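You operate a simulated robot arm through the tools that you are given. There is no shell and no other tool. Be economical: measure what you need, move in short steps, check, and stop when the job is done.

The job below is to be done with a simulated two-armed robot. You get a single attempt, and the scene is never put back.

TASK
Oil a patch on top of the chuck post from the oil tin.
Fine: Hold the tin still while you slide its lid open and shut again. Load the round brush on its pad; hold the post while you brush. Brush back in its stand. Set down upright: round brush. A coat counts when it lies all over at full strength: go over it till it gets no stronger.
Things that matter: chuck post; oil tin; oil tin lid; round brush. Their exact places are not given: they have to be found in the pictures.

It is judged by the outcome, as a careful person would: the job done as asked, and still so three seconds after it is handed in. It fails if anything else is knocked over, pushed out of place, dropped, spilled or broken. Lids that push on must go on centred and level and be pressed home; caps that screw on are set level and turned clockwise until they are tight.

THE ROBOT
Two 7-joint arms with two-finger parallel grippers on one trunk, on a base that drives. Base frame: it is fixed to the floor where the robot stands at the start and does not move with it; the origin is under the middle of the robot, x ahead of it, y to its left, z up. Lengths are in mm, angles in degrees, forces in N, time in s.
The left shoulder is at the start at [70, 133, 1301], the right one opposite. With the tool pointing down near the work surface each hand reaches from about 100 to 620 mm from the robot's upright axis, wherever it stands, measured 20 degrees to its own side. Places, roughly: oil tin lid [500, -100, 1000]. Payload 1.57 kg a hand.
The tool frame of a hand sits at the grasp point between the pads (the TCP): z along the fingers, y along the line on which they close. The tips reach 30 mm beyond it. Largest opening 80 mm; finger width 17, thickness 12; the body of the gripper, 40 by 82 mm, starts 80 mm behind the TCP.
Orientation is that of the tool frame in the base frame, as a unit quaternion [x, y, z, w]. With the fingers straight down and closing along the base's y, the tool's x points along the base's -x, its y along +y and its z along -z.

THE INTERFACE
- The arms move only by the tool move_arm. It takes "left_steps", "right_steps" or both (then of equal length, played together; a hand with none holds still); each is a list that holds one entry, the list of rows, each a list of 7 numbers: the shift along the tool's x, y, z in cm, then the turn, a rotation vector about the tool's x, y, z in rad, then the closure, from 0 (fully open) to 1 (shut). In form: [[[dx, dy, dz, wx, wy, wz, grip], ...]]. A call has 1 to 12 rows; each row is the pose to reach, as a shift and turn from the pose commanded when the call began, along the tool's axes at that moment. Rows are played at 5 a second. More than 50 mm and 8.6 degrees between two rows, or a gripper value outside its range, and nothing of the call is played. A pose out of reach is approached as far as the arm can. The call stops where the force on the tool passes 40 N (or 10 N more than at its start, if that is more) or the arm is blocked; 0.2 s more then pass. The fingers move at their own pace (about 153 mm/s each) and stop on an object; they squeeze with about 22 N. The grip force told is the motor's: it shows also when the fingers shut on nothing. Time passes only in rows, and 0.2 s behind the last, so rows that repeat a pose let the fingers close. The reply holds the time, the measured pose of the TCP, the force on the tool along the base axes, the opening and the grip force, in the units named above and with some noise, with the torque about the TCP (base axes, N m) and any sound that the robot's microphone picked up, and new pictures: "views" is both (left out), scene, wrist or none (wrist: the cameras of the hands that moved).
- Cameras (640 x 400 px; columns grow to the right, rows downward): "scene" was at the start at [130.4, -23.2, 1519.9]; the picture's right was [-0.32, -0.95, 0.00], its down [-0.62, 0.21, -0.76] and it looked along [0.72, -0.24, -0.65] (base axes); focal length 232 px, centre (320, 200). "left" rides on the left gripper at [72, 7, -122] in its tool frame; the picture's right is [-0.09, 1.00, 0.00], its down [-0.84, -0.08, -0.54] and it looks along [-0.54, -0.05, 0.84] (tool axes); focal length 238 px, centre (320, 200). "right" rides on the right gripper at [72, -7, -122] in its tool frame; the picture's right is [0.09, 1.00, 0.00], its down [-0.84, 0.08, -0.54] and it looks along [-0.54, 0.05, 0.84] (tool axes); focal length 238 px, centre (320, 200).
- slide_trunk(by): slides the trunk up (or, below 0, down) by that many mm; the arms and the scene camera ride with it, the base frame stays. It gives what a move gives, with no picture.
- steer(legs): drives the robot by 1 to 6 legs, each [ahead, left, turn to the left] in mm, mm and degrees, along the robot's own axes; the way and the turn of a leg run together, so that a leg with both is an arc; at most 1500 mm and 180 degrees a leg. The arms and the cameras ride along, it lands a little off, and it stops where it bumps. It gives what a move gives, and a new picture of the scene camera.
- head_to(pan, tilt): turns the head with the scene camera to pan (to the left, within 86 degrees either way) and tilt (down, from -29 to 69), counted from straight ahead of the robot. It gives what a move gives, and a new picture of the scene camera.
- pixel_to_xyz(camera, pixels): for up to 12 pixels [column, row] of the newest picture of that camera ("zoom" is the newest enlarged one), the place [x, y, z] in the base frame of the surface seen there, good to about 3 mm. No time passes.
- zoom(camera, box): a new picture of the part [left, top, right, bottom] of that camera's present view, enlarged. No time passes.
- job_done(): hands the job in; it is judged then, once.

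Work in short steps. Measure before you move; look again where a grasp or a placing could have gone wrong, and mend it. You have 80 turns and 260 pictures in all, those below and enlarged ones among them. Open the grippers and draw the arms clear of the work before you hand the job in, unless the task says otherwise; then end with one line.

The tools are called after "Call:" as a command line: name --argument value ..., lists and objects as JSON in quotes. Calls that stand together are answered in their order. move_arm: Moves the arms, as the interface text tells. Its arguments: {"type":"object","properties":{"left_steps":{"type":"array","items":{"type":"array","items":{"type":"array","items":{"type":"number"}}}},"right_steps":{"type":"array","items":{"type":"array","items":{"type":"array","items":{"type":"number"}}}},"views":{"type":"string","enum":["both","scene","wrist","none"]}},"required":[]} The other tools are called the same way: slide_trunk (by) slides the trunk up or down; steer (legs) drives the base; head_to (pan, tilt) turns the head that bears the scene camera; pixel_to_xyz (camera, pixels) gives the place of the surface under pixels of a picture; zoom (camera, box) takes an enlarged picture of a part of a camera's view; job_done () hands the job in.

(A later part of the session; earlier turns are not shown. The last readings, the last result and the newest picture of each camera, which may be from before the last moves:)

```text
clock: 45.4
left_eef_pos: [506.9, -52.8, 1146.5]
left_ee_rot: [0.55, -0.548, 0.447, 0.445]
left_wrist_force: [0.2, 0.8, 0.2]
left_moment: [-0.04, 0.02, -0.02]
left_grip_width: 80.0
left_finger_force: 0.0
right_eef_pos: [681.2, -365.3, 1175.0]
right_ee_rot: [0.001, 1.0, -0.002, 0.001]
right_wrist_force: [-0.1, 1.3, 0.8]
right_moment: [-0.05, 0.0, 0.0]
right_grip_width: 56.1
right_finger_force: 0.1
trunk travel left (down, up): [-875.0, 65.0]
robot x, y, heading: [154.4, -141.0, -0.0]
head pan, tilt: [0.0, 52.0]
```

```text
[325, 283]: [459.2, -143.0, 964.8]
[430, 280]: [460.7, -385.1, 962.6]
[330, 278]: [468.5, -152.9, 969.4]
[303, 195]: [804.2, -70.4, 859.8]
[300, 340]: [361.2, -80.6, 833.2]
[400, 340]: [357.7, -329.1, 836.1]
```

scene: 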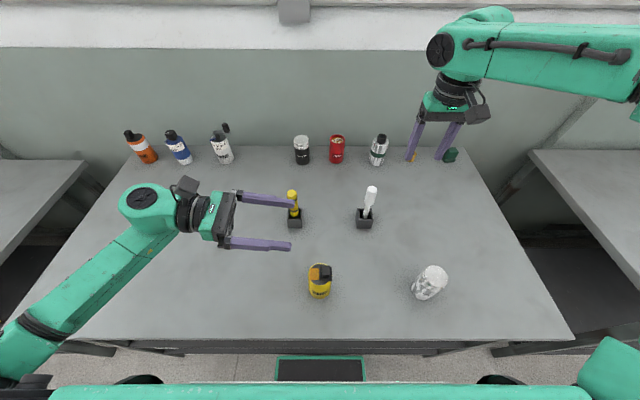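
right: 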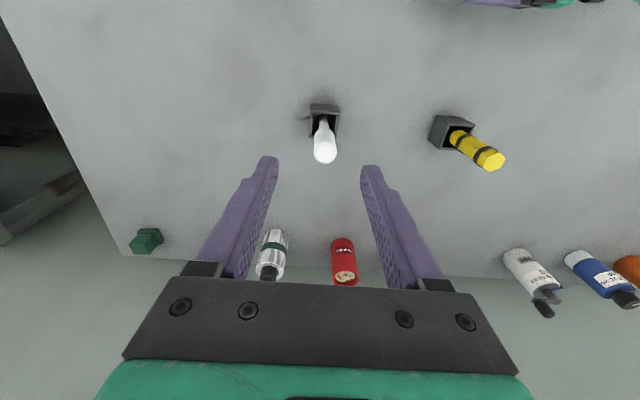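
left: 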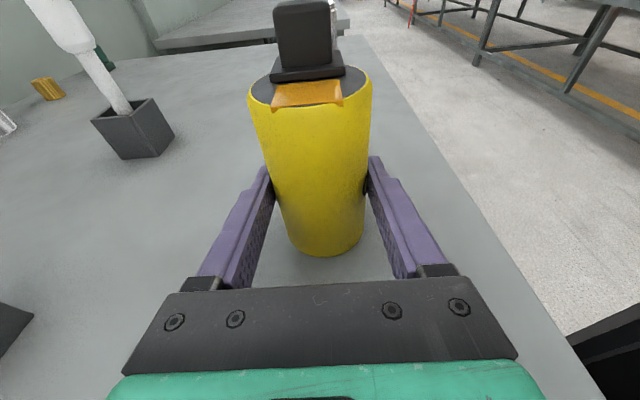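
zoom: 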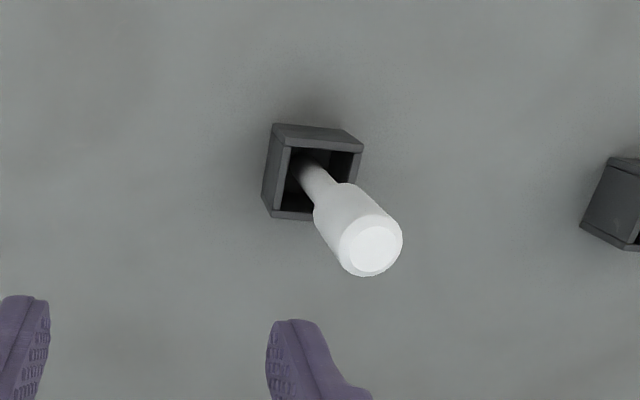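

I move above the brush with a slight forward lean of the tool.

Call:
move_arm --right_steps '[[[-0.2, 3, 1, 0, -0.06, 0, 0.3], [-0.4, 6, 3, 0, -0.12, 0, 0.3], [-0.6, 9.3, 5, 0, -0.17, 0, 0.3], [-0.6, 9.3, 6, 0, -0.17, 0, 0.3], [-0.6, 9.3, 6, 0, -0.17, 0, 0.3]]]'

Call:
pixel_to_xyz --camera "scene" --pixels '[[372, 189], [370, 197], [368, 206]]'

```text
clock: 46.6
left_eef_pos: [505.3, -60.0, 1147.8]
left_ee_rot: [0.551, -0.55, 0.444, 0.443]
left_wrist_force: [0.3, 0.3, 0.0]
left_moment: [-0.03, -0.02, -0.04]
left_grip_width: 80.0
left_finger_force: 0.1
right_eef_pos: [685.8, -279.6, 1114.0]
right_ee_rot: [0.001, 0.996, 0.0, 0.086]
right_wrist_force: [-0.2, 0.3, 0.1]
right_moment: [-0.02, -0.03, 0.02]
right_grip_width: 55.9
right_finger_force: 0.1
trunk travel left (down, up): [-875.0, 65.0]
robot x, y, heading: [156.2, -137.8, -0.1]
head pan, tilt: [0.0, 52.0]
```

scene: 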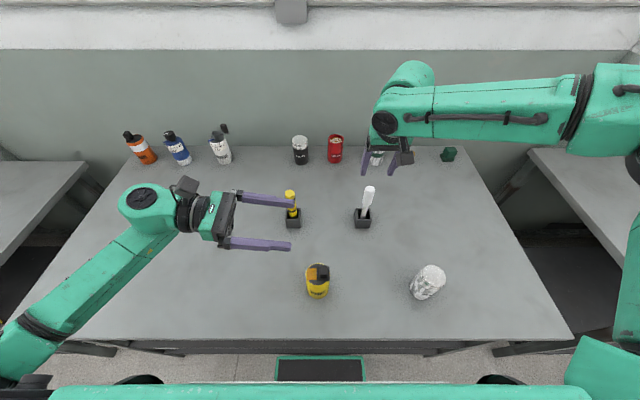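
right: 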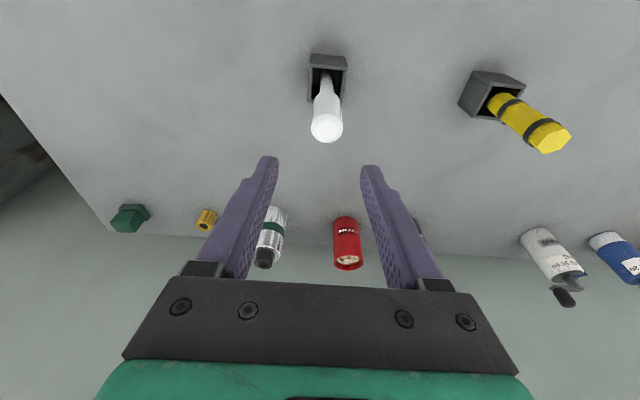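

```text
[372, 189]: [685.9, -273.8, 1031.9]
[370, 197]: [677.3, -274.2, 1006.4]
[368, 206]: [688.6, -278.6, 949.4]
```

The brush is slightly to +y of the finger mid. I descend vertically to TCP z≈1002 and close.

Call:
move_arm --right_steps '[[[0.45, 0.7, 2.8, 0, 0, 0, 0.3], [0.9, 0.7, 5.5, 0, 0, 0, 0.3], [1.35, 0.7, 8.3, 0, 0, 0, 0.3], [1.8, 0.7, 11.0, 0, 0, 0, 0.3], [1.8, 0.7, 11.0, 0, 0, 0, 0.3], [1.8, 0.7, 11.0, 0, 0, 0, 0.3]]]'

Call:
zoom --camera "scene" --box '[330, 140, 430, 235]'

```text
clock: 48.0
left_eef_pos: [504.9, -61.3, 1147.6]
left_ee_rot: [0.552, -0.55, 0.444, 0.443]
left_wrist_force: [0.2, 0.6, 0.4]
left_moment: [0.02, -0.02, 0.0]
left_grip_width: 79.7
left_finger_force: 0.1
right_eef_pos: [666.9, -289.9, 1017.7]
right_ee_rot: [0.001, 0.996, 0.001, 0.086]
right_wrist_force: [0.4, -0.9, 0.2]
right_moment: [-0.01, 0.02, 0.03]
right_grip_width: 56.1
right_finger_force: 0.1
right hand out of reach, approached as far as the arm can: row 2, 3, 4, 5, 6
trunk travel left (down, up): [-875.0, 65.0]
robot x, y, heading: [152.6, -140.9, 0.1]
head pan, tilt: [0.0, 52.0]
```

scene: 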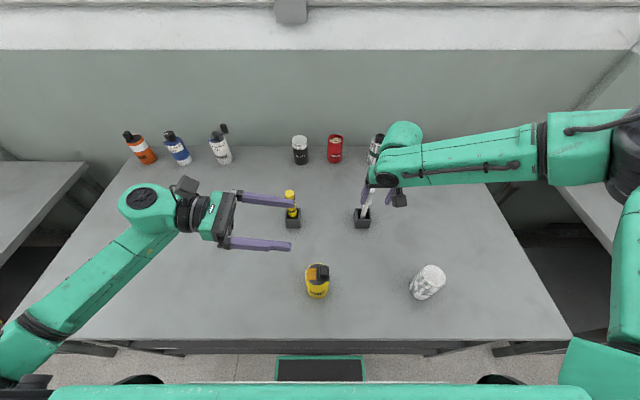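
right: 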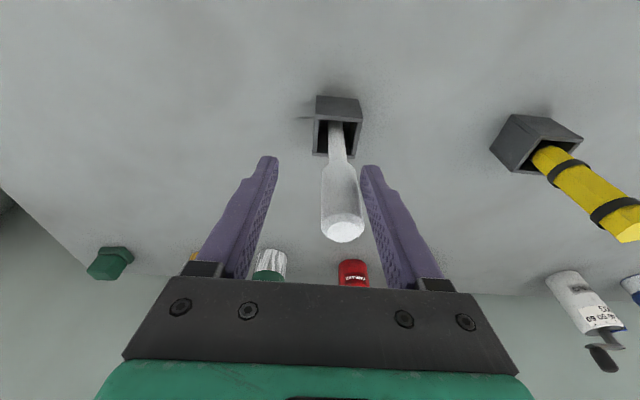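

```text
4.21 times, centred on (380, 188) of scene
```

zoom: 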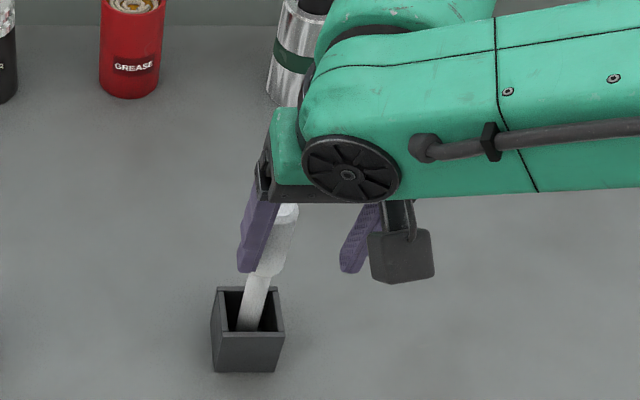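

The same pattern again: low heights are what the right arm can't do, while z≈1114 works. So I return above the brush, lift the left hand, and next I'll lower the whole trunk instead.

Call:
move_arm --right_steps '[[[-0.82, 0, -4.7, 0, 0, 0, 0.3], [-1.63, 0, -9.46, 0, 0, 0, 0.3], [-2.6, 0.9, -9.3, 0, 0, 0, 0.3], [-3.6, 1.8, -9.1, 0, 0, 0, 0.3], [-3.6, 1.8, -9.1, 0, 0, 0, 0.3]]]' --left_steps '[[[3, 0, -1, 0, 0, 0, 0], [6, 0, -2, 0, 0, 0, 0], [9.8, 0, -4, 0, 0, 0, 0], [9.8, 0, -6, 0, 0, 0, 0], [9.8, 0, -6, 0, 0, 0, 0]]]'

Call:
pixel_to_xyz --camera "right" --pixels '[[326, 128], [320, 128], [333, 128], [326, 118]]'

```text
clock: 49.2
left_eef_pos: [505.9, -22.7, 1256.5]
left_ee_rot: [0.551, -0.55, 0.444, 0.443]
left_wrist_force: [0.1, -0.2, -0.5]
left_moment: [0.04, -0.02, 0.01]
left_grip_width: 79.9
left_finger_force: 0.1
right_eef_pos: [685.1, -272.7, 1115.1]
right_ee_rot: [0.0, 0.996, 0.001, 0.086]
right_wrist_force: [-0.5, 0.5, 0.6]
right_moment: [0.01, -0.03, 0.01]
right_grip_width: 56.1
right_finger_force: 0.2
trunk travel left (down, up): [-875.0, 65.0]
robot x, y, heading: [154.8, -140.8, -0.4]
head pan, tilt: [0.0, 52.0]
```

scene: 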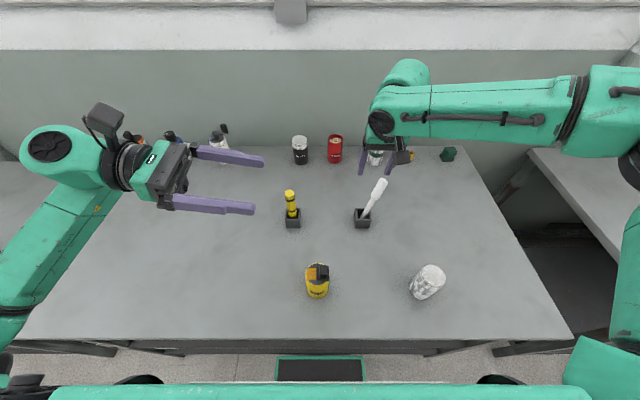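
right: 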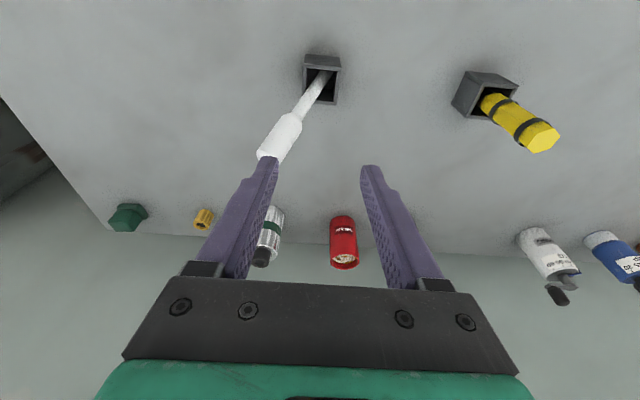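
left: 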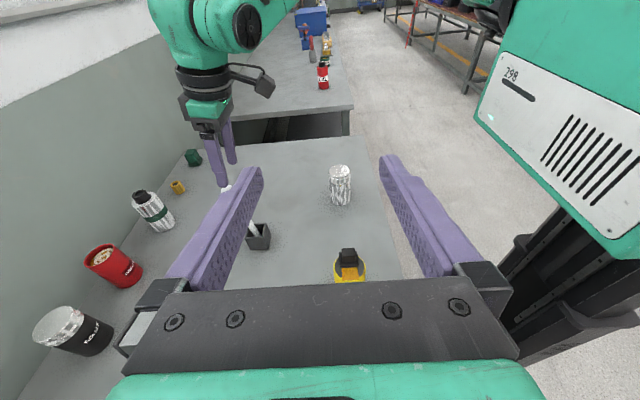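

```text
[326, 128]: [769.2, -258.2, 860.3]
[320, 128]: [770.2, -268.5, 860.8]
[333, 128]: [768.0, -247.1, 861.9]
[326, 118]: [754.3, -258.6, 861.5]
```

The brush has been nudged and now leans toward -y in its stand. I measure it before going on.

Call:
zoom --camera "right" --box '[240, 40, 400, 180]'

Call:
pixel_to_xyz --camera "right" --pixels '[[270, 148], [285, 128], [300, 107], [315, 85], [320, 76], [265, 153]]'

Call:
zoom --camera "scene" --box '[340, 140, 430, 235]'

Call:
pixel_to_xyz --camera "scene" --pixels '[[382, 182], [377, 190], [371, 202], [366, 211]]'

```text
2.86 times, centred on (320, 110) of right
```

zoom: 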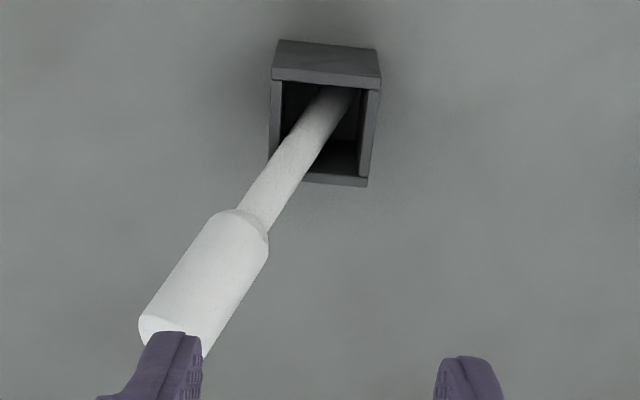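

```text
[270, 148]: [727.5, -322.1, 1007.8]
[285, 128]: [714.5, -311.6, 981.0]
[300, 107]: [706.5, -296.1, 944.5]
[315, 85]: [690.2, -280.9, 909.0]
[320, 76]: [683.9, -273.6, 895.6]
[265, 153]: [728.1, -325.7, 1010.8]
```

```text
4.21 times, centred on (385, 188) of scene
```

zoom: 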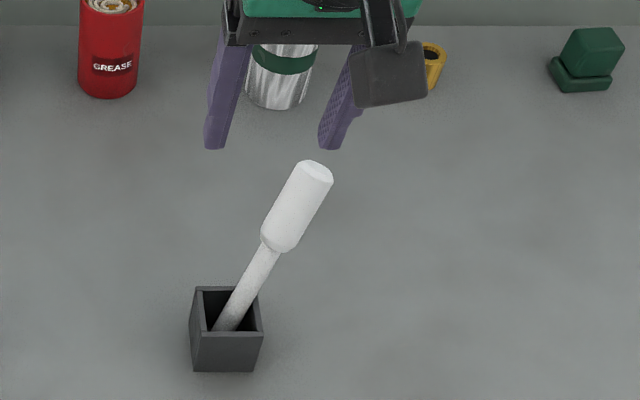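

```text
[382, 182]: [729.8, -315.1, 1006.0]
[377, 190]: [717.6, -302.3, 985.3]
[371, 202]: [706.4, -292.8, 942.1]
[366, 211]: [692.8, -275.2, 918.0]
```

The brush leans about 30° outward along (+x,-y), resting in its stand's corner; mid-handle is near (720,-311,985). I turn the hand 45° so that the handle lies between the finger planes, straight above it.

Call:
move_arm --right_steps '[[[-0.47, -0.54, 0.23, 0.0095, 0.023, 0.112, 0.15], [-0.94, -1.09, 0.45, 0.019, 0.046, 0.2237, 0.15], [-1.41, -1.63, 0.68, 0.0286, 0.069, 0.3356, 0.15], [-1.87, -2.17, 0.9, 0.038, 0.092, 0.4474, 0.15], [-2.34, -2.71, 1.13, 0.0476, 0.115, 0.559, 0.15], [-2.81, -3.26, 1.35, 0.057, 0.138, 0.671, 0.15], [-3.28, -3.8, 1.58, 0.0667, 0.161, 0.783, 0.15], [-3.28, -3.8, 1.58, 0.0667, 0.161, 0.783, 0.15]]]'

Call:
zoom --camera "right" --box '[240, 40, 400, 180]'

```text
clock: 51.0
left_eef_pos: [507.4, -23.7, 1256.5]
left_ee_rot: [0.551, -0.55, 0.444, 0.443]
left_wrist_force: [0.2, 0.7, 1.0]
left_moment: [-0.03, 0.03, 0.01]
left_grip_width: 80.2
left_finger_force: 0.1
right_eef_pos: [694.6, -323.5, 1110.8]
right_ee_rot: [0.384, 0.923, 0.002, 0.001]
right_wrist_force: [-1.3, 0.2, -0.2]
right_moment: [-0.02, 0.0, 0.0]
right_grip_width: 68.1
right_finger_force: 0.1
right hand out of reach, approached as far as the arm can: row 3, 4, 5, 6, 7, 8
trunk travel left (down, up): [-875.0, 65.0]
robot x, y, heading: [154.2, -138.4, -0.1]
head pan, tilt: [0.0, 52.0]
```

scene: 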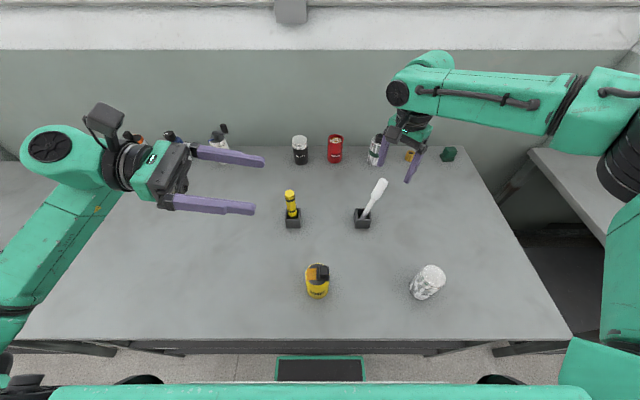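
right: 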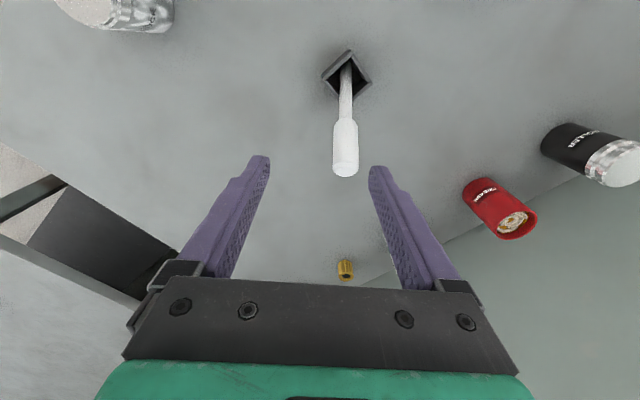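

```text
2.86 times, centred on (320, 110) of right
```

zoom: 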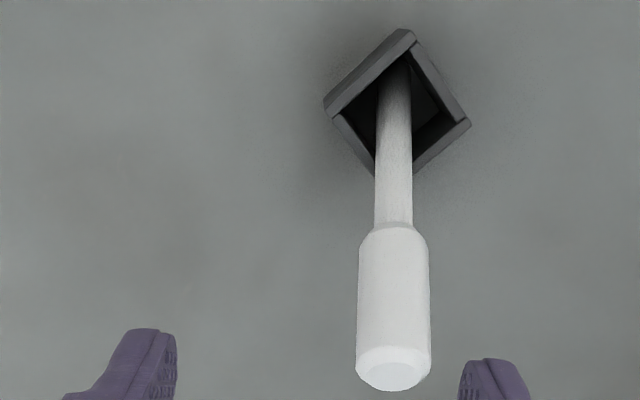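

The right arm stops at (695,-323), 25 mm short. To understand its limit I measure where its elbow and wrist are.

Call:
pixel_to_xyz --camera "scene" --pixels '[[625, 165], [600, 110], [500, 90], [410, 85], [430, 65], [625, 300], [600, 350], [50, 145], [10, 310], [130, 170], [60, 250]]'

```text
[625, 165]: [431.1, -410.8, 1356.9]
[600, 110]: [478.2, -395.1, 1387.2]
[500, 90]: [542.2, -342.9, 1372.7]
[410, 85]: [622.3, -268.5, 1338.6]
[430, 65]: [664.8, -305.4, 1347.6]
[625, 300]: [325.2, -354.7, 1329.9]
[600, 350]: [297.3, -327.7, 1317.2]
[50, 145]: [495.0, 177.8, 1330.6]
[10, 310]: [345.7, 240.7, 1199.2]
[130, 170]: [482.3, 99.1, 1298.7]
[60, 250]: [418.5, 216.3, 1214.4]
```

Its wrist is at about shoulder height and nearly stretched, and z≈1015 was the lowest reached each time. So I lean the tool a bit, centre over the handle (2.7 cm along tool y), then lower the trunk.

Call:
move_arm --right_steps '[[[0, 0.9, 0, 0, -0.08, 0, 0.15], [0.05, 1.8, 0, 0, -0.16, 0, 0.15], [0.07, 2.7, 0, 0, -0.24, 0, 0.15], [0.07, 2.7, 0, 0, -0.24, 0, 0.15]]]' --views "wrist"

Call:
zoom --camera "right" --box '[240, 40, 400, 180]'

```text
clock: 52.0
left_eef_pos: [507.6, -22.7, 1255.9]
left_ee_rot: [0.551, -0.55, 0.444, 0.444]
left_wrist_force: [-0.1, -0.2, -0.5]
left_moment: [0.03, 0.0, -0.02]
left_grip_width: 80.1
left_finger_force: 0.0
right_eef_pos: [701.9, -313.1, 1114.6]
right_ee_rot: [0.381, 0.917, -0.045, 0.112]
right_wrist_force: [0.1, -0.7, 0.4]
right_moment: [0.0, 0.02, -0.01]
right_grip_width: 68.1
right_finger_force: 0.1
right hand out of reach, approached as far as the arm can: row 1, 2, 3, 4
trunk travel left (down, up): [-875.0, 65.0]
robot x, y, heading: [151.7, -143.3, -0.0]
head pan, tilt: [0.0, 52.0]
```

right: 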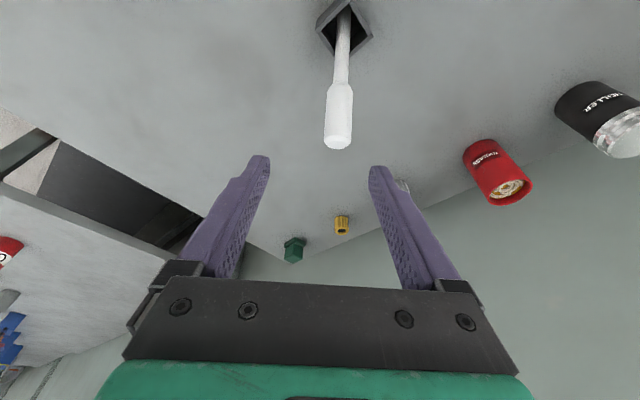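

```text
2.86 times, centred on (320, 110) of right
```

zoom: 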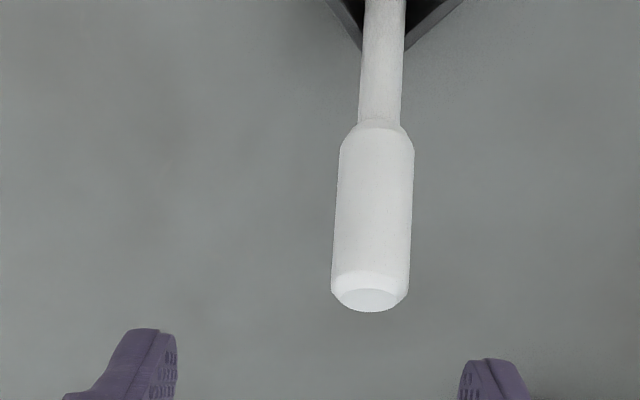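

Orientation is right; the handle is about 14 mm off along the closing line. I drive a small correction and then lower the trunk 100 mm, short of the final height, to check.

Call:
steer --legs '[[4, 11, 0]]'

Call:
slide_trunk --by -75

Call:
zoom --camera "right" --box '[160, 40, 480, 240]'

Call:
zoom --camera "scene" --box '[320, 120, 460, 240]'

```text
clock: 52.8
left_eef_pos: [509.7, -15.0, 1257.2]
left_ee_rot: [0.552, -0.551, 0.443, 0.442]
left_wrist_force: [0.0, -0.5, 0.2]
left_moment: [-0.01, 0.01, 0.02]
left_grip_width: 80.2
left_finger_force: 0.0
right_eef_pos: [705.1, -306.5, 1114.0]
right_ee_rot: [0.381, 0.917, -0.042, 0.111]
right_wrist_force: [-0.4, -0.7, -0.5]
right_moment: [0.04, -0.01, -0.01]
right_grip_width: 67.9
right_finger_force: 0.3
trunk travel left (down, up): [-875.0, 65.0]
robot x, y, heading: [158.1, -126.8, -0.0]
head pan, tilt: [0.0, 52.0]
```

scene: 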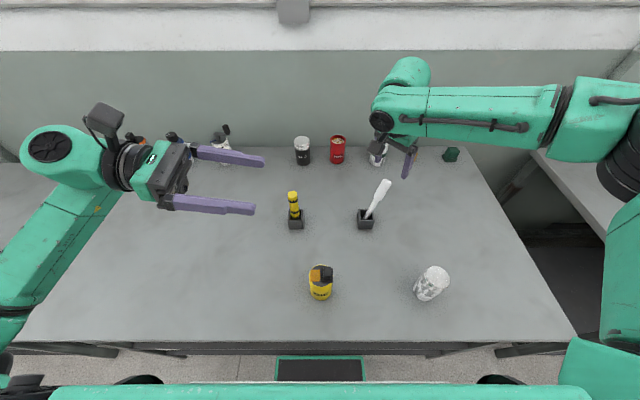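

```text
clock: 53.9
left_eef_pos: [511.8, -11.6, 1181.9]
left_ee_rot: [-0.55, 0.551, -0.444, -0.444]
left_wrist_force: [-0.6, 0.1, -0.7]
left_moment: [-0.04, -0.02, -0.02]
left_grip_width: 80.4
left_finger_force: 0.0
right_eef_pos: [705.7, -303.2, 1039.1]
right_ee_rot: [0.381, 0.917, -0.044, 0.112]
right_wrist_force: [-0.5, 0.6, -0.1]
right_moment: [0.02, 0.0, -0.03]
right_grip_width: 67.7
right_finger_force: 0.0
trunk travel left (down, up): [-800.0, 140.0]
robot x, y, heading: [157.2, -130.7, 0.1]
head pan, tilt: [0.0, 52.0]
```

```text
2.00 times, centred on (320, 140) of right
```

zoom: 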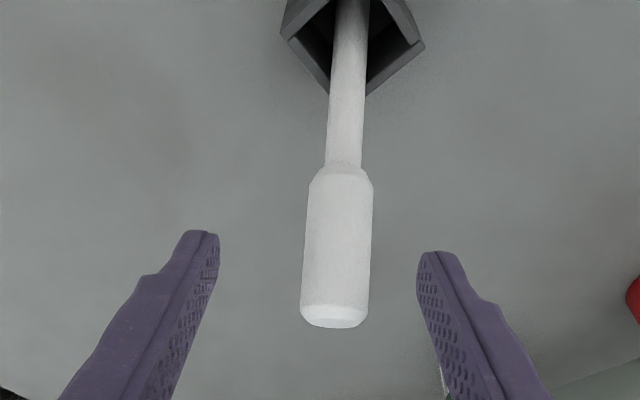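

```text
3.33 times, centred on (390, 180) of scene
```

zoom: 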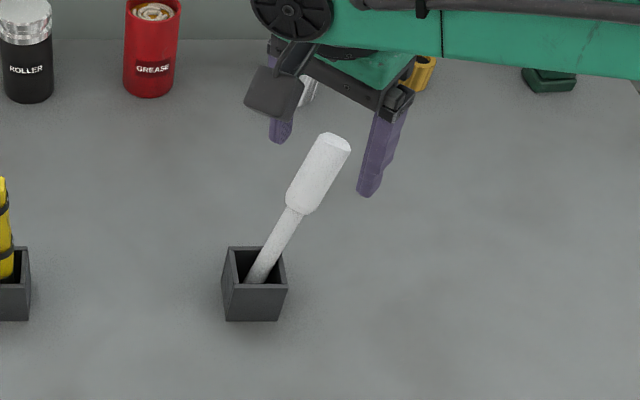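

The handle is centred between the fingers. I lower the trunk 62 mm more and then close the right hand.

Call:
slide_trunk --by -62

Call:
move_arm --right_steps '[[[0, 0, 0, 0, 0, 0, 0.3], [0, 0, 0, 0, 0, 0, 0.5], [0, 0, 0, 0, 0, 0, 0.7], [0, 0, 0, 0, 0, 0, 0.95], [0, 0, 0, 0, 0, 0, 0.95]]]'

```text
clock: 54.9
left_eef_pos: [511.4, -11.3, 1118.5]
left_ee_rot: [0.551, -0.55, 0.444, 0.443]
left_wrist_force: [-0.5, -0.7, 1.1]
left_moment: [-0.03, 0.0, -0.03]
left_grip_width: 80.0
left_finger_force: 0.0
right_eef_pos: [706.4, -303.9, 976.4]
right_ee_rot: [0.38, 0.917, -0.044, 0.111]
right_wrist_force: [-0.2, -0.2, 0.5]
right_moment: [-0.02, 0.0, 0.01]
right_grip_width: 68.1
right_finger_force: 0.0
trunk travel left (down, up): [-738.0, 202.0]
robot x, y, heading: [157.1, -128.5, 0.1]
head pan, tilt: [0.0, 52.0]
```

```text
clock: 56.1
left_eef_pos: [512.2, -10.7, 1117.7]
left_ee_rot: [-0.55, 0.551, -0.443, -0.444]
left_wrist_force: [0.0, 0.0, 0.0]
left_moment: [-0.01, -0.01, -0.02]
left_grip_width: 79.8
left_finger_force: 0.0
right_eef_pos: [707.0, -303.4, 977.2]
right_ee_rot: [0.38, 0.917, -0.044, 0.113]
right_wrist_force: [2.4, 5.5, 2.9]
right_moment: [0.36, -0.24, -0.15]
right_grip_width: 27.2
right_finger_force: 21.9
trunk travel left (down, up): [-738.0, 202.0]
robot x, y, heading: [156.8, -129.1, -0.1]
head pan, tilt: [0.0, 52.0]
```

scene: 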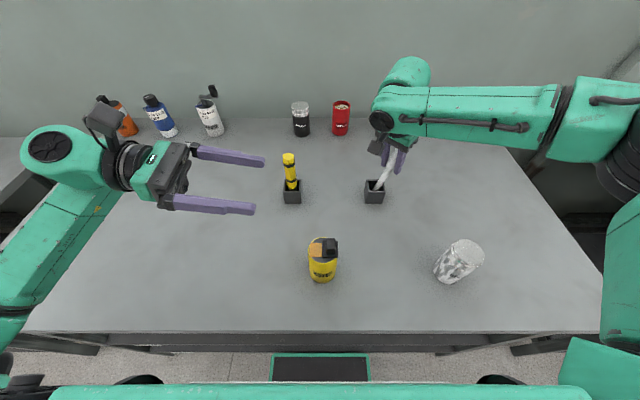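
right: 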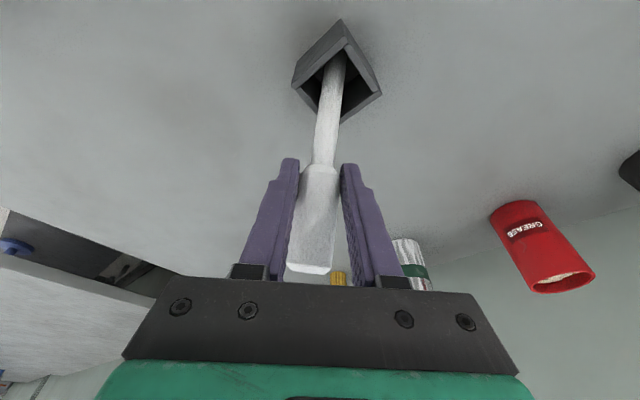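

The handle is gripped (27 mm, 22 N). I lift straight up with the trunk by 140 mm, then look at what the brush head is and whether the stand stayed.

Call:
slide_trunk --by 140

Call:
zoom --camera "right" --box '[0, 0, 640, 400]'

Call:
zoom --camera "scene" --box '[320, 100, 460, 240]'

Call:
zoom --camera "left" --box '[100, 60, 420, 260]'

```text
clock: 57.8
left_eef_pos: [512.5, -11.9, 1258.6]
left_ee_rot: [0.551, -0.55, 0.444, 0.444]
left_wrist_force: [0.2, 0.2, 1.0]
left_moment: [0.0, 0.02, 0.0]
left_grip_width: 80.3
left_finger_force: 0.0
right_eef_pos: [707.0, -304.0, 1116.9]
right_ee_rot: [0.38, 0.917, -0.044, 0.112]
right_wrist_force: [0.6, -0.5, -0.3]
right_moment: [-0.03, 0.01, -0.02]
right_grip_width: 26.1
right_finger_force: 22.0
trunk travel left (down, up): [-878.0, 62.0]
robot x, y, heading: [154.2, -127.9, 0.1]
head pan, tilt: [0.0, 52.0]
```

```text
1.00 times, centred on (320, 200) of right
```

zoom: 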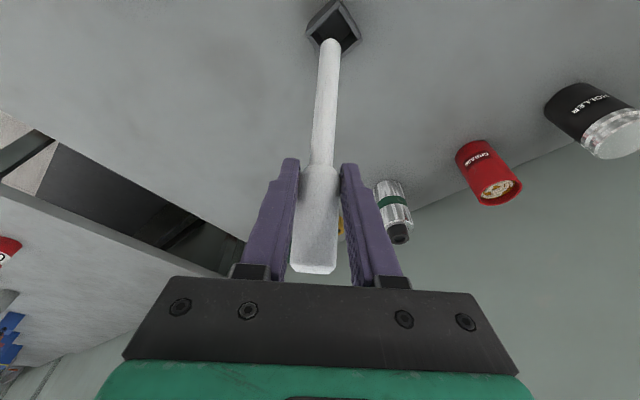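

```text
2.86 times, centred on (390, 170) of scene
```

zoom: 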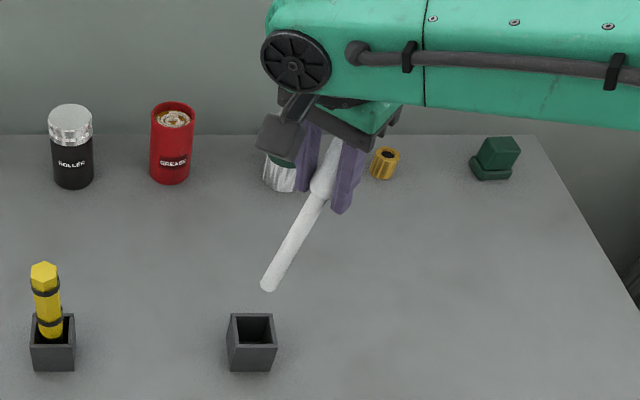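

```text
2.00 times, centred on (260, 160) of left
```

zoom: 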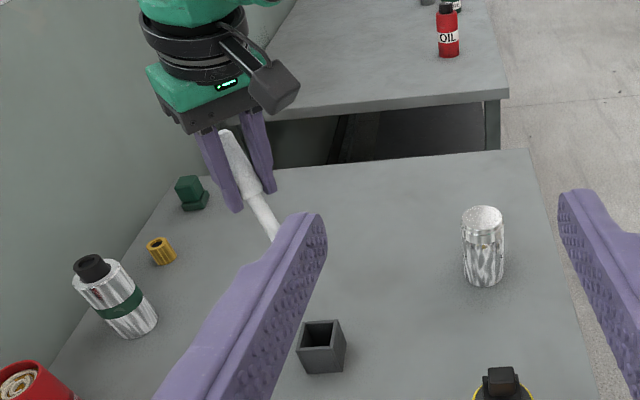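

The held tool ends in a plain rounded tip. I enlarge the tip to see if it is bristle, and the yellow one's lower end.

Call:
zoom --camera "scene" --box '[370, 155, 400, 180]'

Call:
zoom --camera "right" --box '[295, 25, 355, 165]'

Call:
zoom --camera "scene" --box '[325, 160, 350, 195]'

Call:
pixel_to_xyz --camera "right" --pixels '[[330, 42], [328, 60], [326, 100], [323, 150], [318, 190], [313, 240], [313, 268], [332, 25]]'

```text
16.00 times, centred on (385, 168) of scene
```

zoom: 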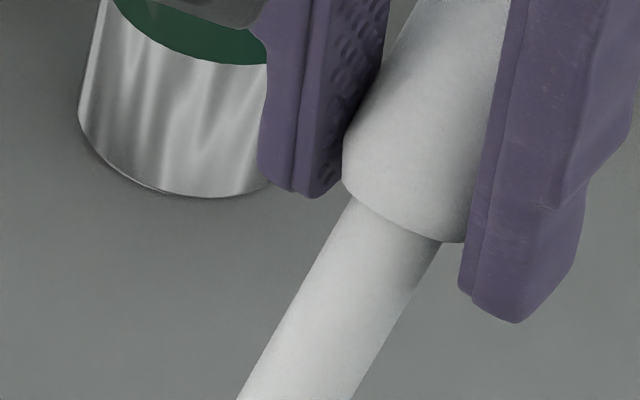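

```text
2.86 times, centred on (325, 95) of right
```

zoom: 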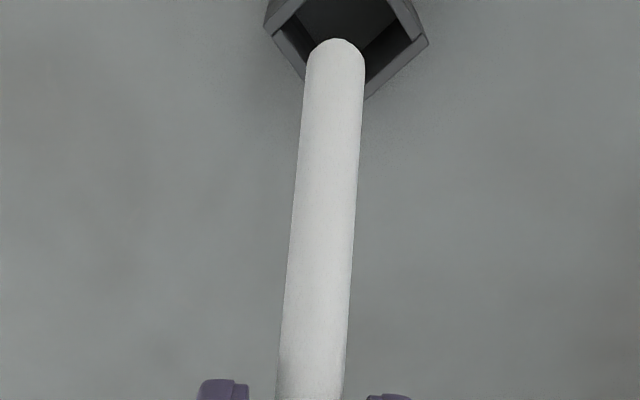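

```text
11.43 times, centred on (338, 178) of scene
```

zoom: 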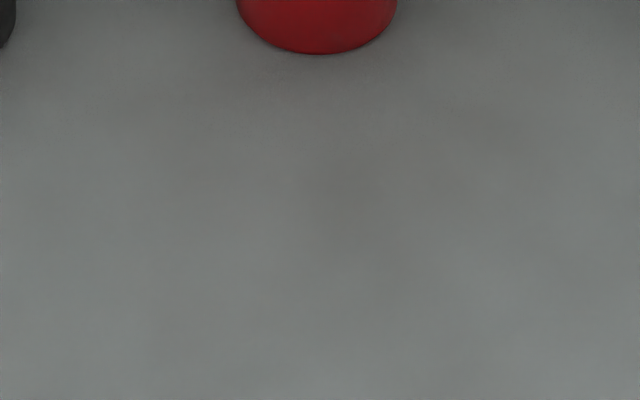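

```text
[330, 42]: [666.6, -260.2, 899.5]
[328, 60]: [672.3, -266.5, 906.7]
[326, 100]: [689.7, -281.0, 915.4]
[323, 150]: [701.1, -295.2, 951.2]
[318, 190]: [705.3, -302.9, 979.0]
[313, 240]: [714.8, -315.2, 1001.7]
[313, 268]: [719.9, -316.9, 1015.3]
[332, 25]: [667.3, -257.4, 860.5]
```

The white tool looks like a plain rod. I look into the yellow tool's stand from the scene and left cameras before deciding.

Call:
head_to --pan 0 --tilt 50

Call:
zoom --camera "scene" --box '[275, 180, 320, 235]'

Call:
zoom --camera "scene" --box '[370, 165, 400, 205]'

```text
clock: 58.4
left_eef_pos: [511.5, -11.0, 1259.0]
left_ee_rot: [0.552, -0.55, 0.444, 0.443]
left_wrist_force: [0.1, -0.4, -0.2]
left_moment: [0.02, -0.04, -0.01]
left_grip_width: 79.7
left_finger_force: 0.0
right_eef_pos: [706.0, -303.2, 1117.7]
right_ee_rot: [0.38, 0.917, -0.044, 0.112]
right_wrist_force: [-0.7, 0.1, -0.3]
right_moment: [0.01, 0.0, -0.02]
right_grip_width: 26.4
right_finger_force: 22.4
trunk travel left (down, up): [-878.0, 62.0]
robot x, y, heading: [161.1, -124.8, -0.1]
head pan, tilt: [0.0, 50.0]
```

scene: 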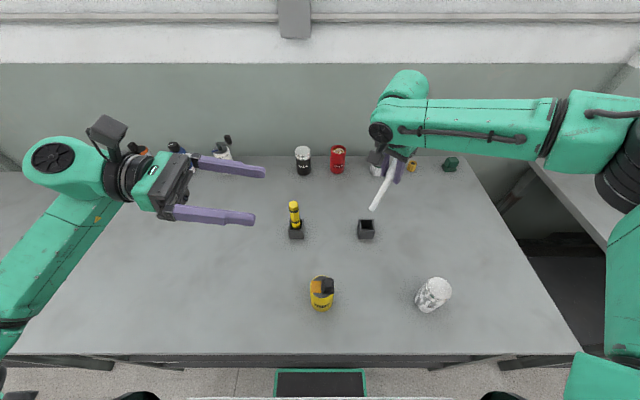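

```text
7.27 times, centred on (298, 208) of scene
```

zoom: 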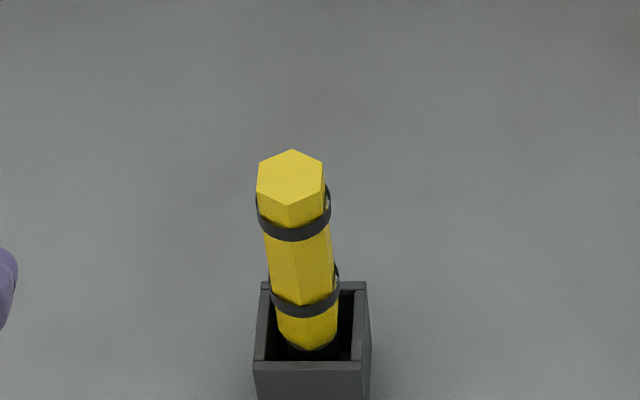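

```text
10.00 times, centred on (385, 185) of scene
```

zoom: 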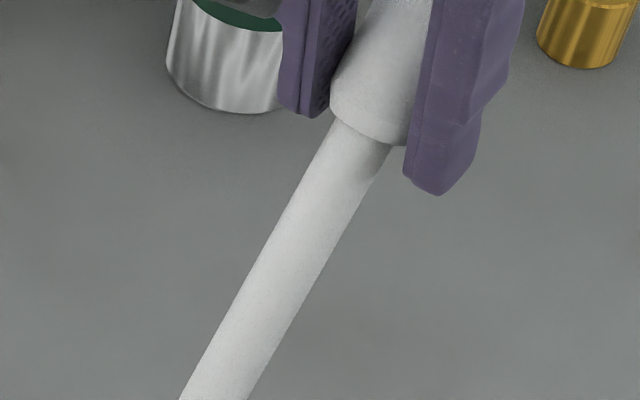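

The yellow tool tapers into something dark at its foot, which could be bristles. I'll bring the left hand upright above it at (680,-54) to lift and inspect it, keeping the white rod held for now.

Call:
move_arm --left_steps '[[[-1.46, -1.69, 0.76, 0, -0.1356, 0, 0.15], [-2.92, -3.38, 1.52, 0, -0.2712, 0, 0.15], [-4.38, -5.07, 2.28, 0, -0.4068, 0, 0.15], [-5.84, -6.76, 3.04, 0, -0.5424, 0, 0.15], [-7.3, -8.45, 3.8, 0, -0.678, 0, 0.15], [-8.76, -10.14, 4.56, 0, -0.8136, 0, 0.15], [-10.22, -11.83, 5.32, 0, -0.9492, 0, 0.15], [-11.68, -13.52, 6.08, 0, -1.0848, 0, 0.15], [-13.14, -15.21, 6.84, 0, -1.2204, 0, 0.15], [-14.6, -16.9, 7.6, 0, -1.356, 0, 0.15], [-14.6, -16.9, 7.6, 0, -1.356, 0, 0.15]]]'

Call:
pixel_to_xyz --camera "scene" --pixels '[[293, 204], [295, 213], [296, 222], [303, 222], [290, 222], [366, 224], [358, 224], [374, 224]]'

```text
clock: 60.8
left_eef_pos: [679.1, -54.7, 1098.5]
left_ee_rot: [0.707, -0.707, -0.001, 0.0]
left_wrist_force: [-1.0, 0.2, -0.4]
left_moment: [0.0, -0.02, 0.01]
left_grip_width: 67.9
left_finger_force: 0.1
right_eef_pos: [706.8, -301.9, 1117.4]
right_ee_rot: [0.38, 0.917, -0.044, 0.111]
right_wrist_force: [0.5, 0.1, -0.6]
right_moment: [0.01, 0.01, 0.0]
right_grip_width: 26.9
right_finger_force: 22.6
trunk travel left (down, up): [-878.0, 62.0]
robot x, y, heading: [157.8, -130.1, -0.1]
head pan, tilt: [0.0, 50.0]
```

scene: 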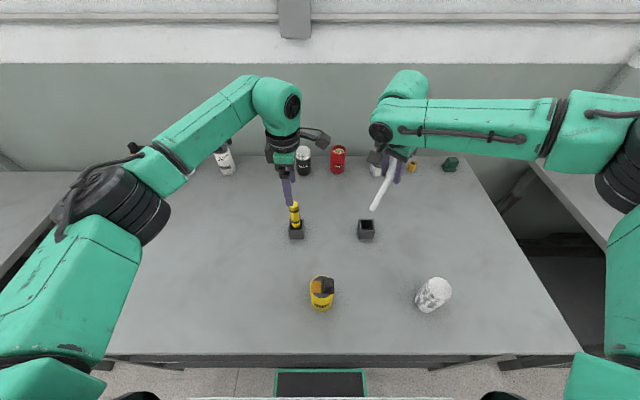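
left: 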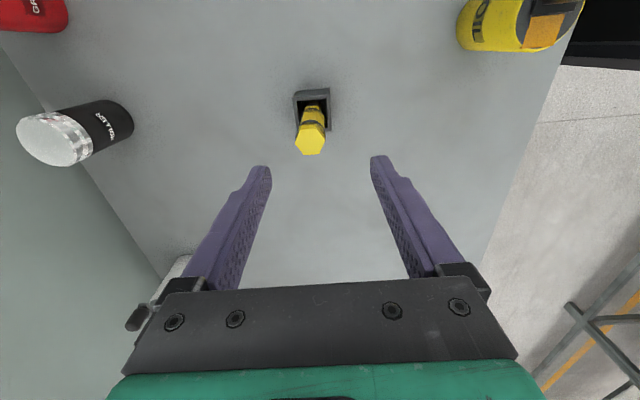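

```text
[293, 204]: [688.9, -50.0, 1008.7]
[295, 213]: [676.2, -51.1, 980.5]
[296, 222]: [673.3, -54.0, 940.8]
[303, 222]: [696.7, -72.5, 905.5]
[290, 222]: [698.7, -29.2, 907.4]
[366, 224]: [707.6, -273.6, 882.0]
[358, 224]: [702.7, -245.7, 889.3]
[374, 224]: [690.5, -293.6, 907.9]
```

The left arm reaches well here. I centre it over the yellow tool and lower by trunk, which also brings the rod back down into its own stand the way it came out.

Call:
move_arm --left_steps '[[[-0.25, -0.7, 0, 0, 0, 0, 0.2], [-0.25, -0.7, 0, 0, 0, 0, 0.2]]]' --views "none"

Call:
slide_trunk --by -70

Call:
zoom --camera "scene" --box '[260, 110, 420, 240]'

Call:
zoom --camera "left" --box '[200, 60, 440, 220]'

Call:
zoom --camera "right" --box '[200, 0, 440, 180]'

```text
clock: 61.4
left_eef_pos: [687.2, -52.7, 1098.6]
left_ee_rot: [0.708, -0.706, 0.0, 0.0]
left_wrist_force: [0.2, 0.3, -0.5]
left_moment: [0.0, -0.04, 0.01]
left_grip_width: 64.0
left_finger_force: 0.1
right_eef_pos: [706.3, -305.2, 1116.9]
right_ee_rot: [0.381, 0.917, -0.044, 0.112]
right_wrist_force: [-0.3, -0.5, -0.7]
right_moment: [-0.02, 0.01, -0.01]
right_grip_width: 26.3
right_finger_force: 22.1
trunk travel left (down, up): [-878.0, 62.0]
robot x, y, heading: [154.2, -126.4, -0.1]
head pan, tilt: [0.0, 50.0]
```

```text
clock: 62.5
left_eef_pos: [686.2, -51.9, 1028.2]
left_ee_rot: [0.708, -0.706, 0.0, 0.0]
left_wrist_force: [-0.5, -0.6, -0.6]
left_moment: [-0.01, -0.02, 0.0]
left_grip_width: 64.0
left_finger_force: 0.1
right_eef_pos: [706.0, -303.5, 1047.2]
right_ee_rot: [0.381, 0.917, -0.045, 0.112]
right_wrist_force: [0.9, 0.7, 0.1]
right_moment: [0.04, -0.02, 0.01]
right_grip_width: 26.6
right_finger_force: 21.8
trunk travel left (down, up): [-808.0, 132.0]
robot x, y, heading: [155.4, -127.7, 0.0]
head pan, tilt: [0.0, 50.0]
```

```text
3.08 times, centred on (340, 175) of scene
```

zoom: 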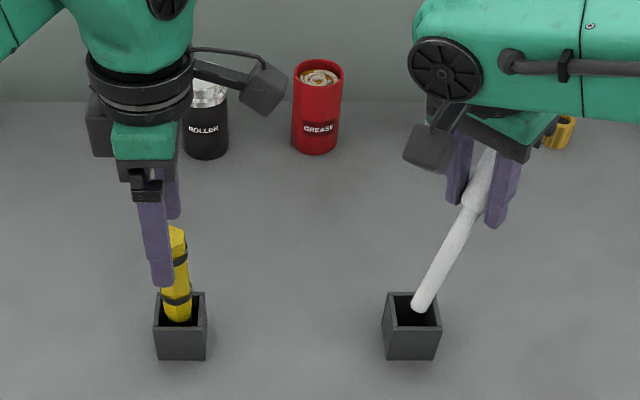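

```text
2.50 times, centred on (320, 140) of left
```

zoom: 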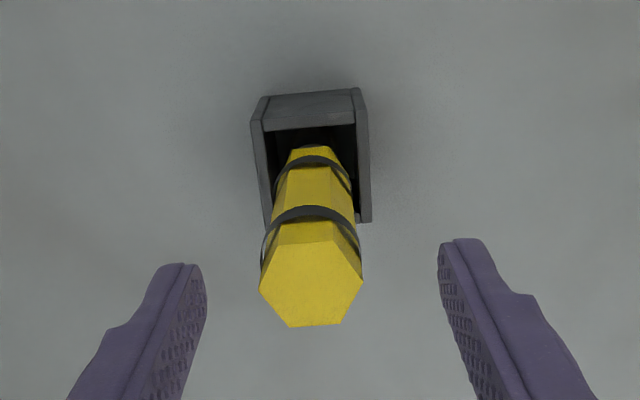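

```text
2.22 times, centred on (320, 90) of right
```

zoom: 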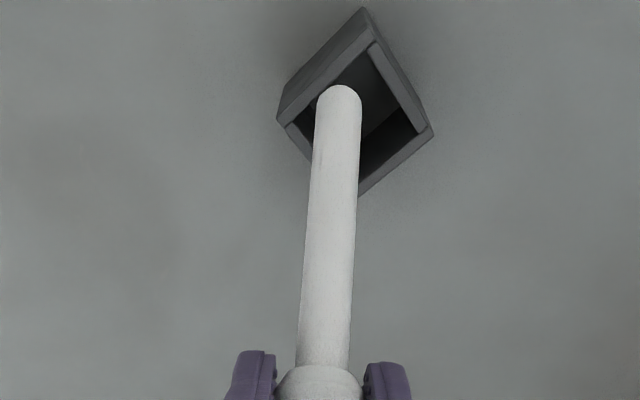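

The rod's tip is over its cup opening and the yellow handle is centred. I lower 45 mm more and close the left hand on the yellow tool.

Call:
slide_trunk --by -45

Call:
move_arm --left_steps '[[[0, 0, 0, 0, 0, 0, 0.4], [0, 0, 0, 0, 0, 0, 0.6], [0, 0, 0, 0, 0, 0, 0.8], [0, 0, 0, 0, 0, 0, 0.9], [0, 0, 0, 0, 0, 0, 0.9]]]'

```text
clock: 63.4
left_eef_pos: [686.7, -52.4, 983.6]
left_ee_rot: [0.708, -0.706, -0.001, 0.001]
left_wrist_force: [0.2, 0.6, -0.2]
left_moment: [0.0, 0.0, -0.02]
left_grip_width: 64.2
left_finger_force: 0.1
right_eef_pos: [707.9, -304.7, 1001.6]
right_ee_rot: [0.38, 0.917, -0.045, 0.112]
right_wrist_force: [6.9, -1.7, -2.9]
right_moment: [-0.23, -0.72, -0.18]
right_grip_width: 26.9
right_finger_force: 22.0
trunk travel left (down, up): [-763.0, 177.0]
robot x, y, heading: [159.8, -128.3, 0.1]
head pan, tilt: [0.0, 50.0]
```

```text
clock: 64.6
left_eef_pos: [687.9, -53.3, 984.1]
left_ee_rot: [0.708, -0.707, -0.001, 0.0]
left_wrist_force: [0.1, 0.0, 0.1]
left_moment: [-0.02, 0.0, -0.01]
left_grip_width: 26.5
left_finger_force: 22.4
right_eef_pos: [708.3, -305.0, 1002.0]
right_ee_rot: [0.38, 0.917, -0.044, 0.111]
right_wrist_force: [3.8, -0.4, -1.3]
right_moment: [-0.04, -0.4, -0.14]
right_grip_width: 27.1
right_finger_force: 22.3
trunk travel left (down, up): [-763.0, 177.0]
robot x, y, heading: [157.1, -127.4, -0.1]
head pan, tilt: [0.0, 50.0]
```

scene: 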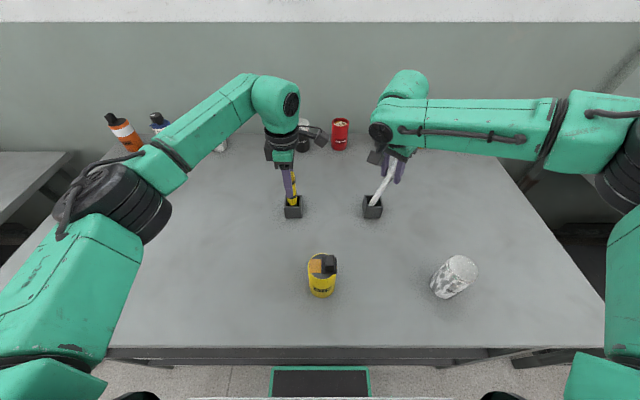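
left: 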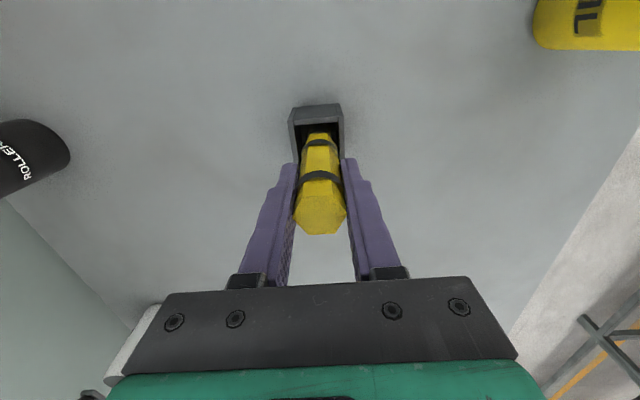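

The left hand holds the yellow tool (26.5 mm). I lift it 9 cm with the arm alone to see its lower end.

Call:
move_arm --left_steps '[[[0, 0, -3, 0, 0, 0, 0.9], [0, 0, -6, 0, 0, 0, 0.9], [0, 0, -9, 0, 0, 0, 0.9], [0, 0, -9, 0, 0, 0, 0.9]]]'

Call:
zoom --camera "scene" --box '[260, 120, 420, 240]'

Call:
zoom --camera "right" --box '[160, 0, 480, 220]'

```text
clock: 65.6
left_eef_pos: [685.4, -52.7, 1074.8]
left_ee_rot: [0.708, -0.707, -0.001, 0.001]
left_wrist_force: [-0.3, -0.7, 0.3]
left_moment: [-0.01, 0.0, -0.02]
left_grip_width: 26.3
left_finger_force: 22.1
right_eef_pos: [707.3, -303.7, 1001.2]
right_ee_rot: [0.381, 0.917, -0.044, 0.111]
right_wrist_force: [3.2, 0.0, 0.2]
right_moment: [0.06, -0.33, -0.16]
right_grip_width: 27.2
right_finger_force: 21.6
trunk travel left (down, up): [-763.0, 177.0]
robot x, y, heading: [155.6, -129.6, 0.1]
head pan, tilt: [0.0, 50.0]
```

scene: 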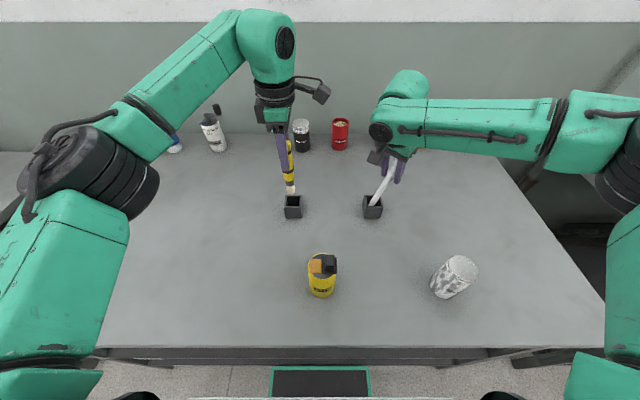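
left: 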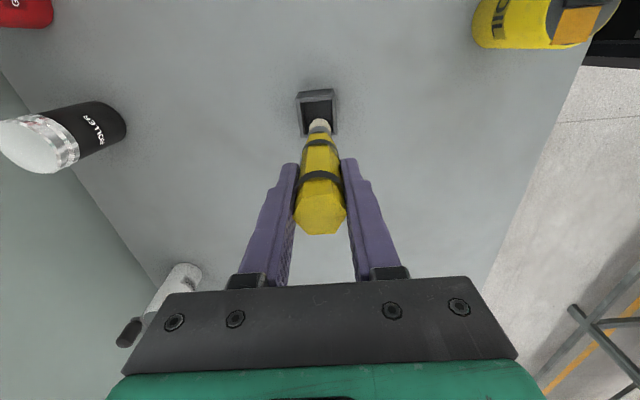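

```text
3.33 times, centred on (340, 180) of scene
```

zoom: 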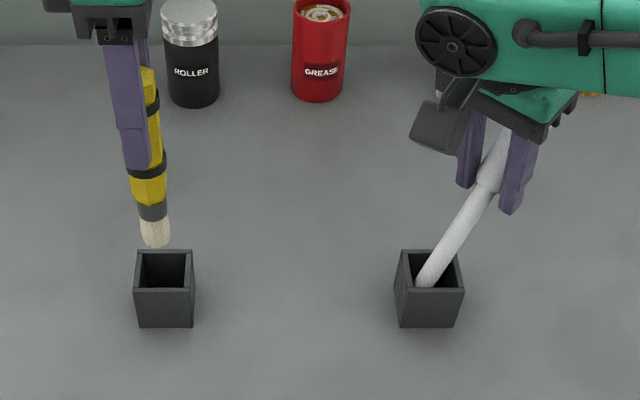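

```text
1.82 times, centred on (320, 110) of right
```

zoom: 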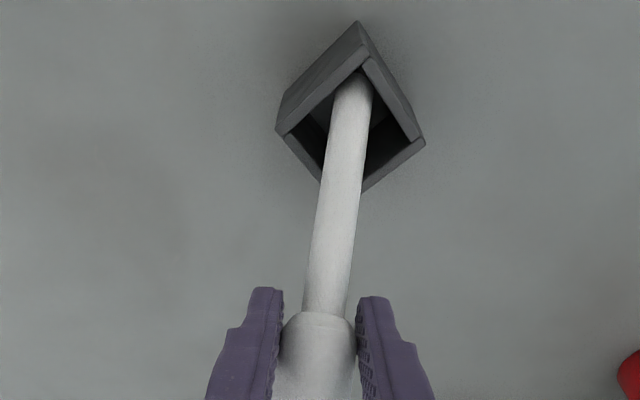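

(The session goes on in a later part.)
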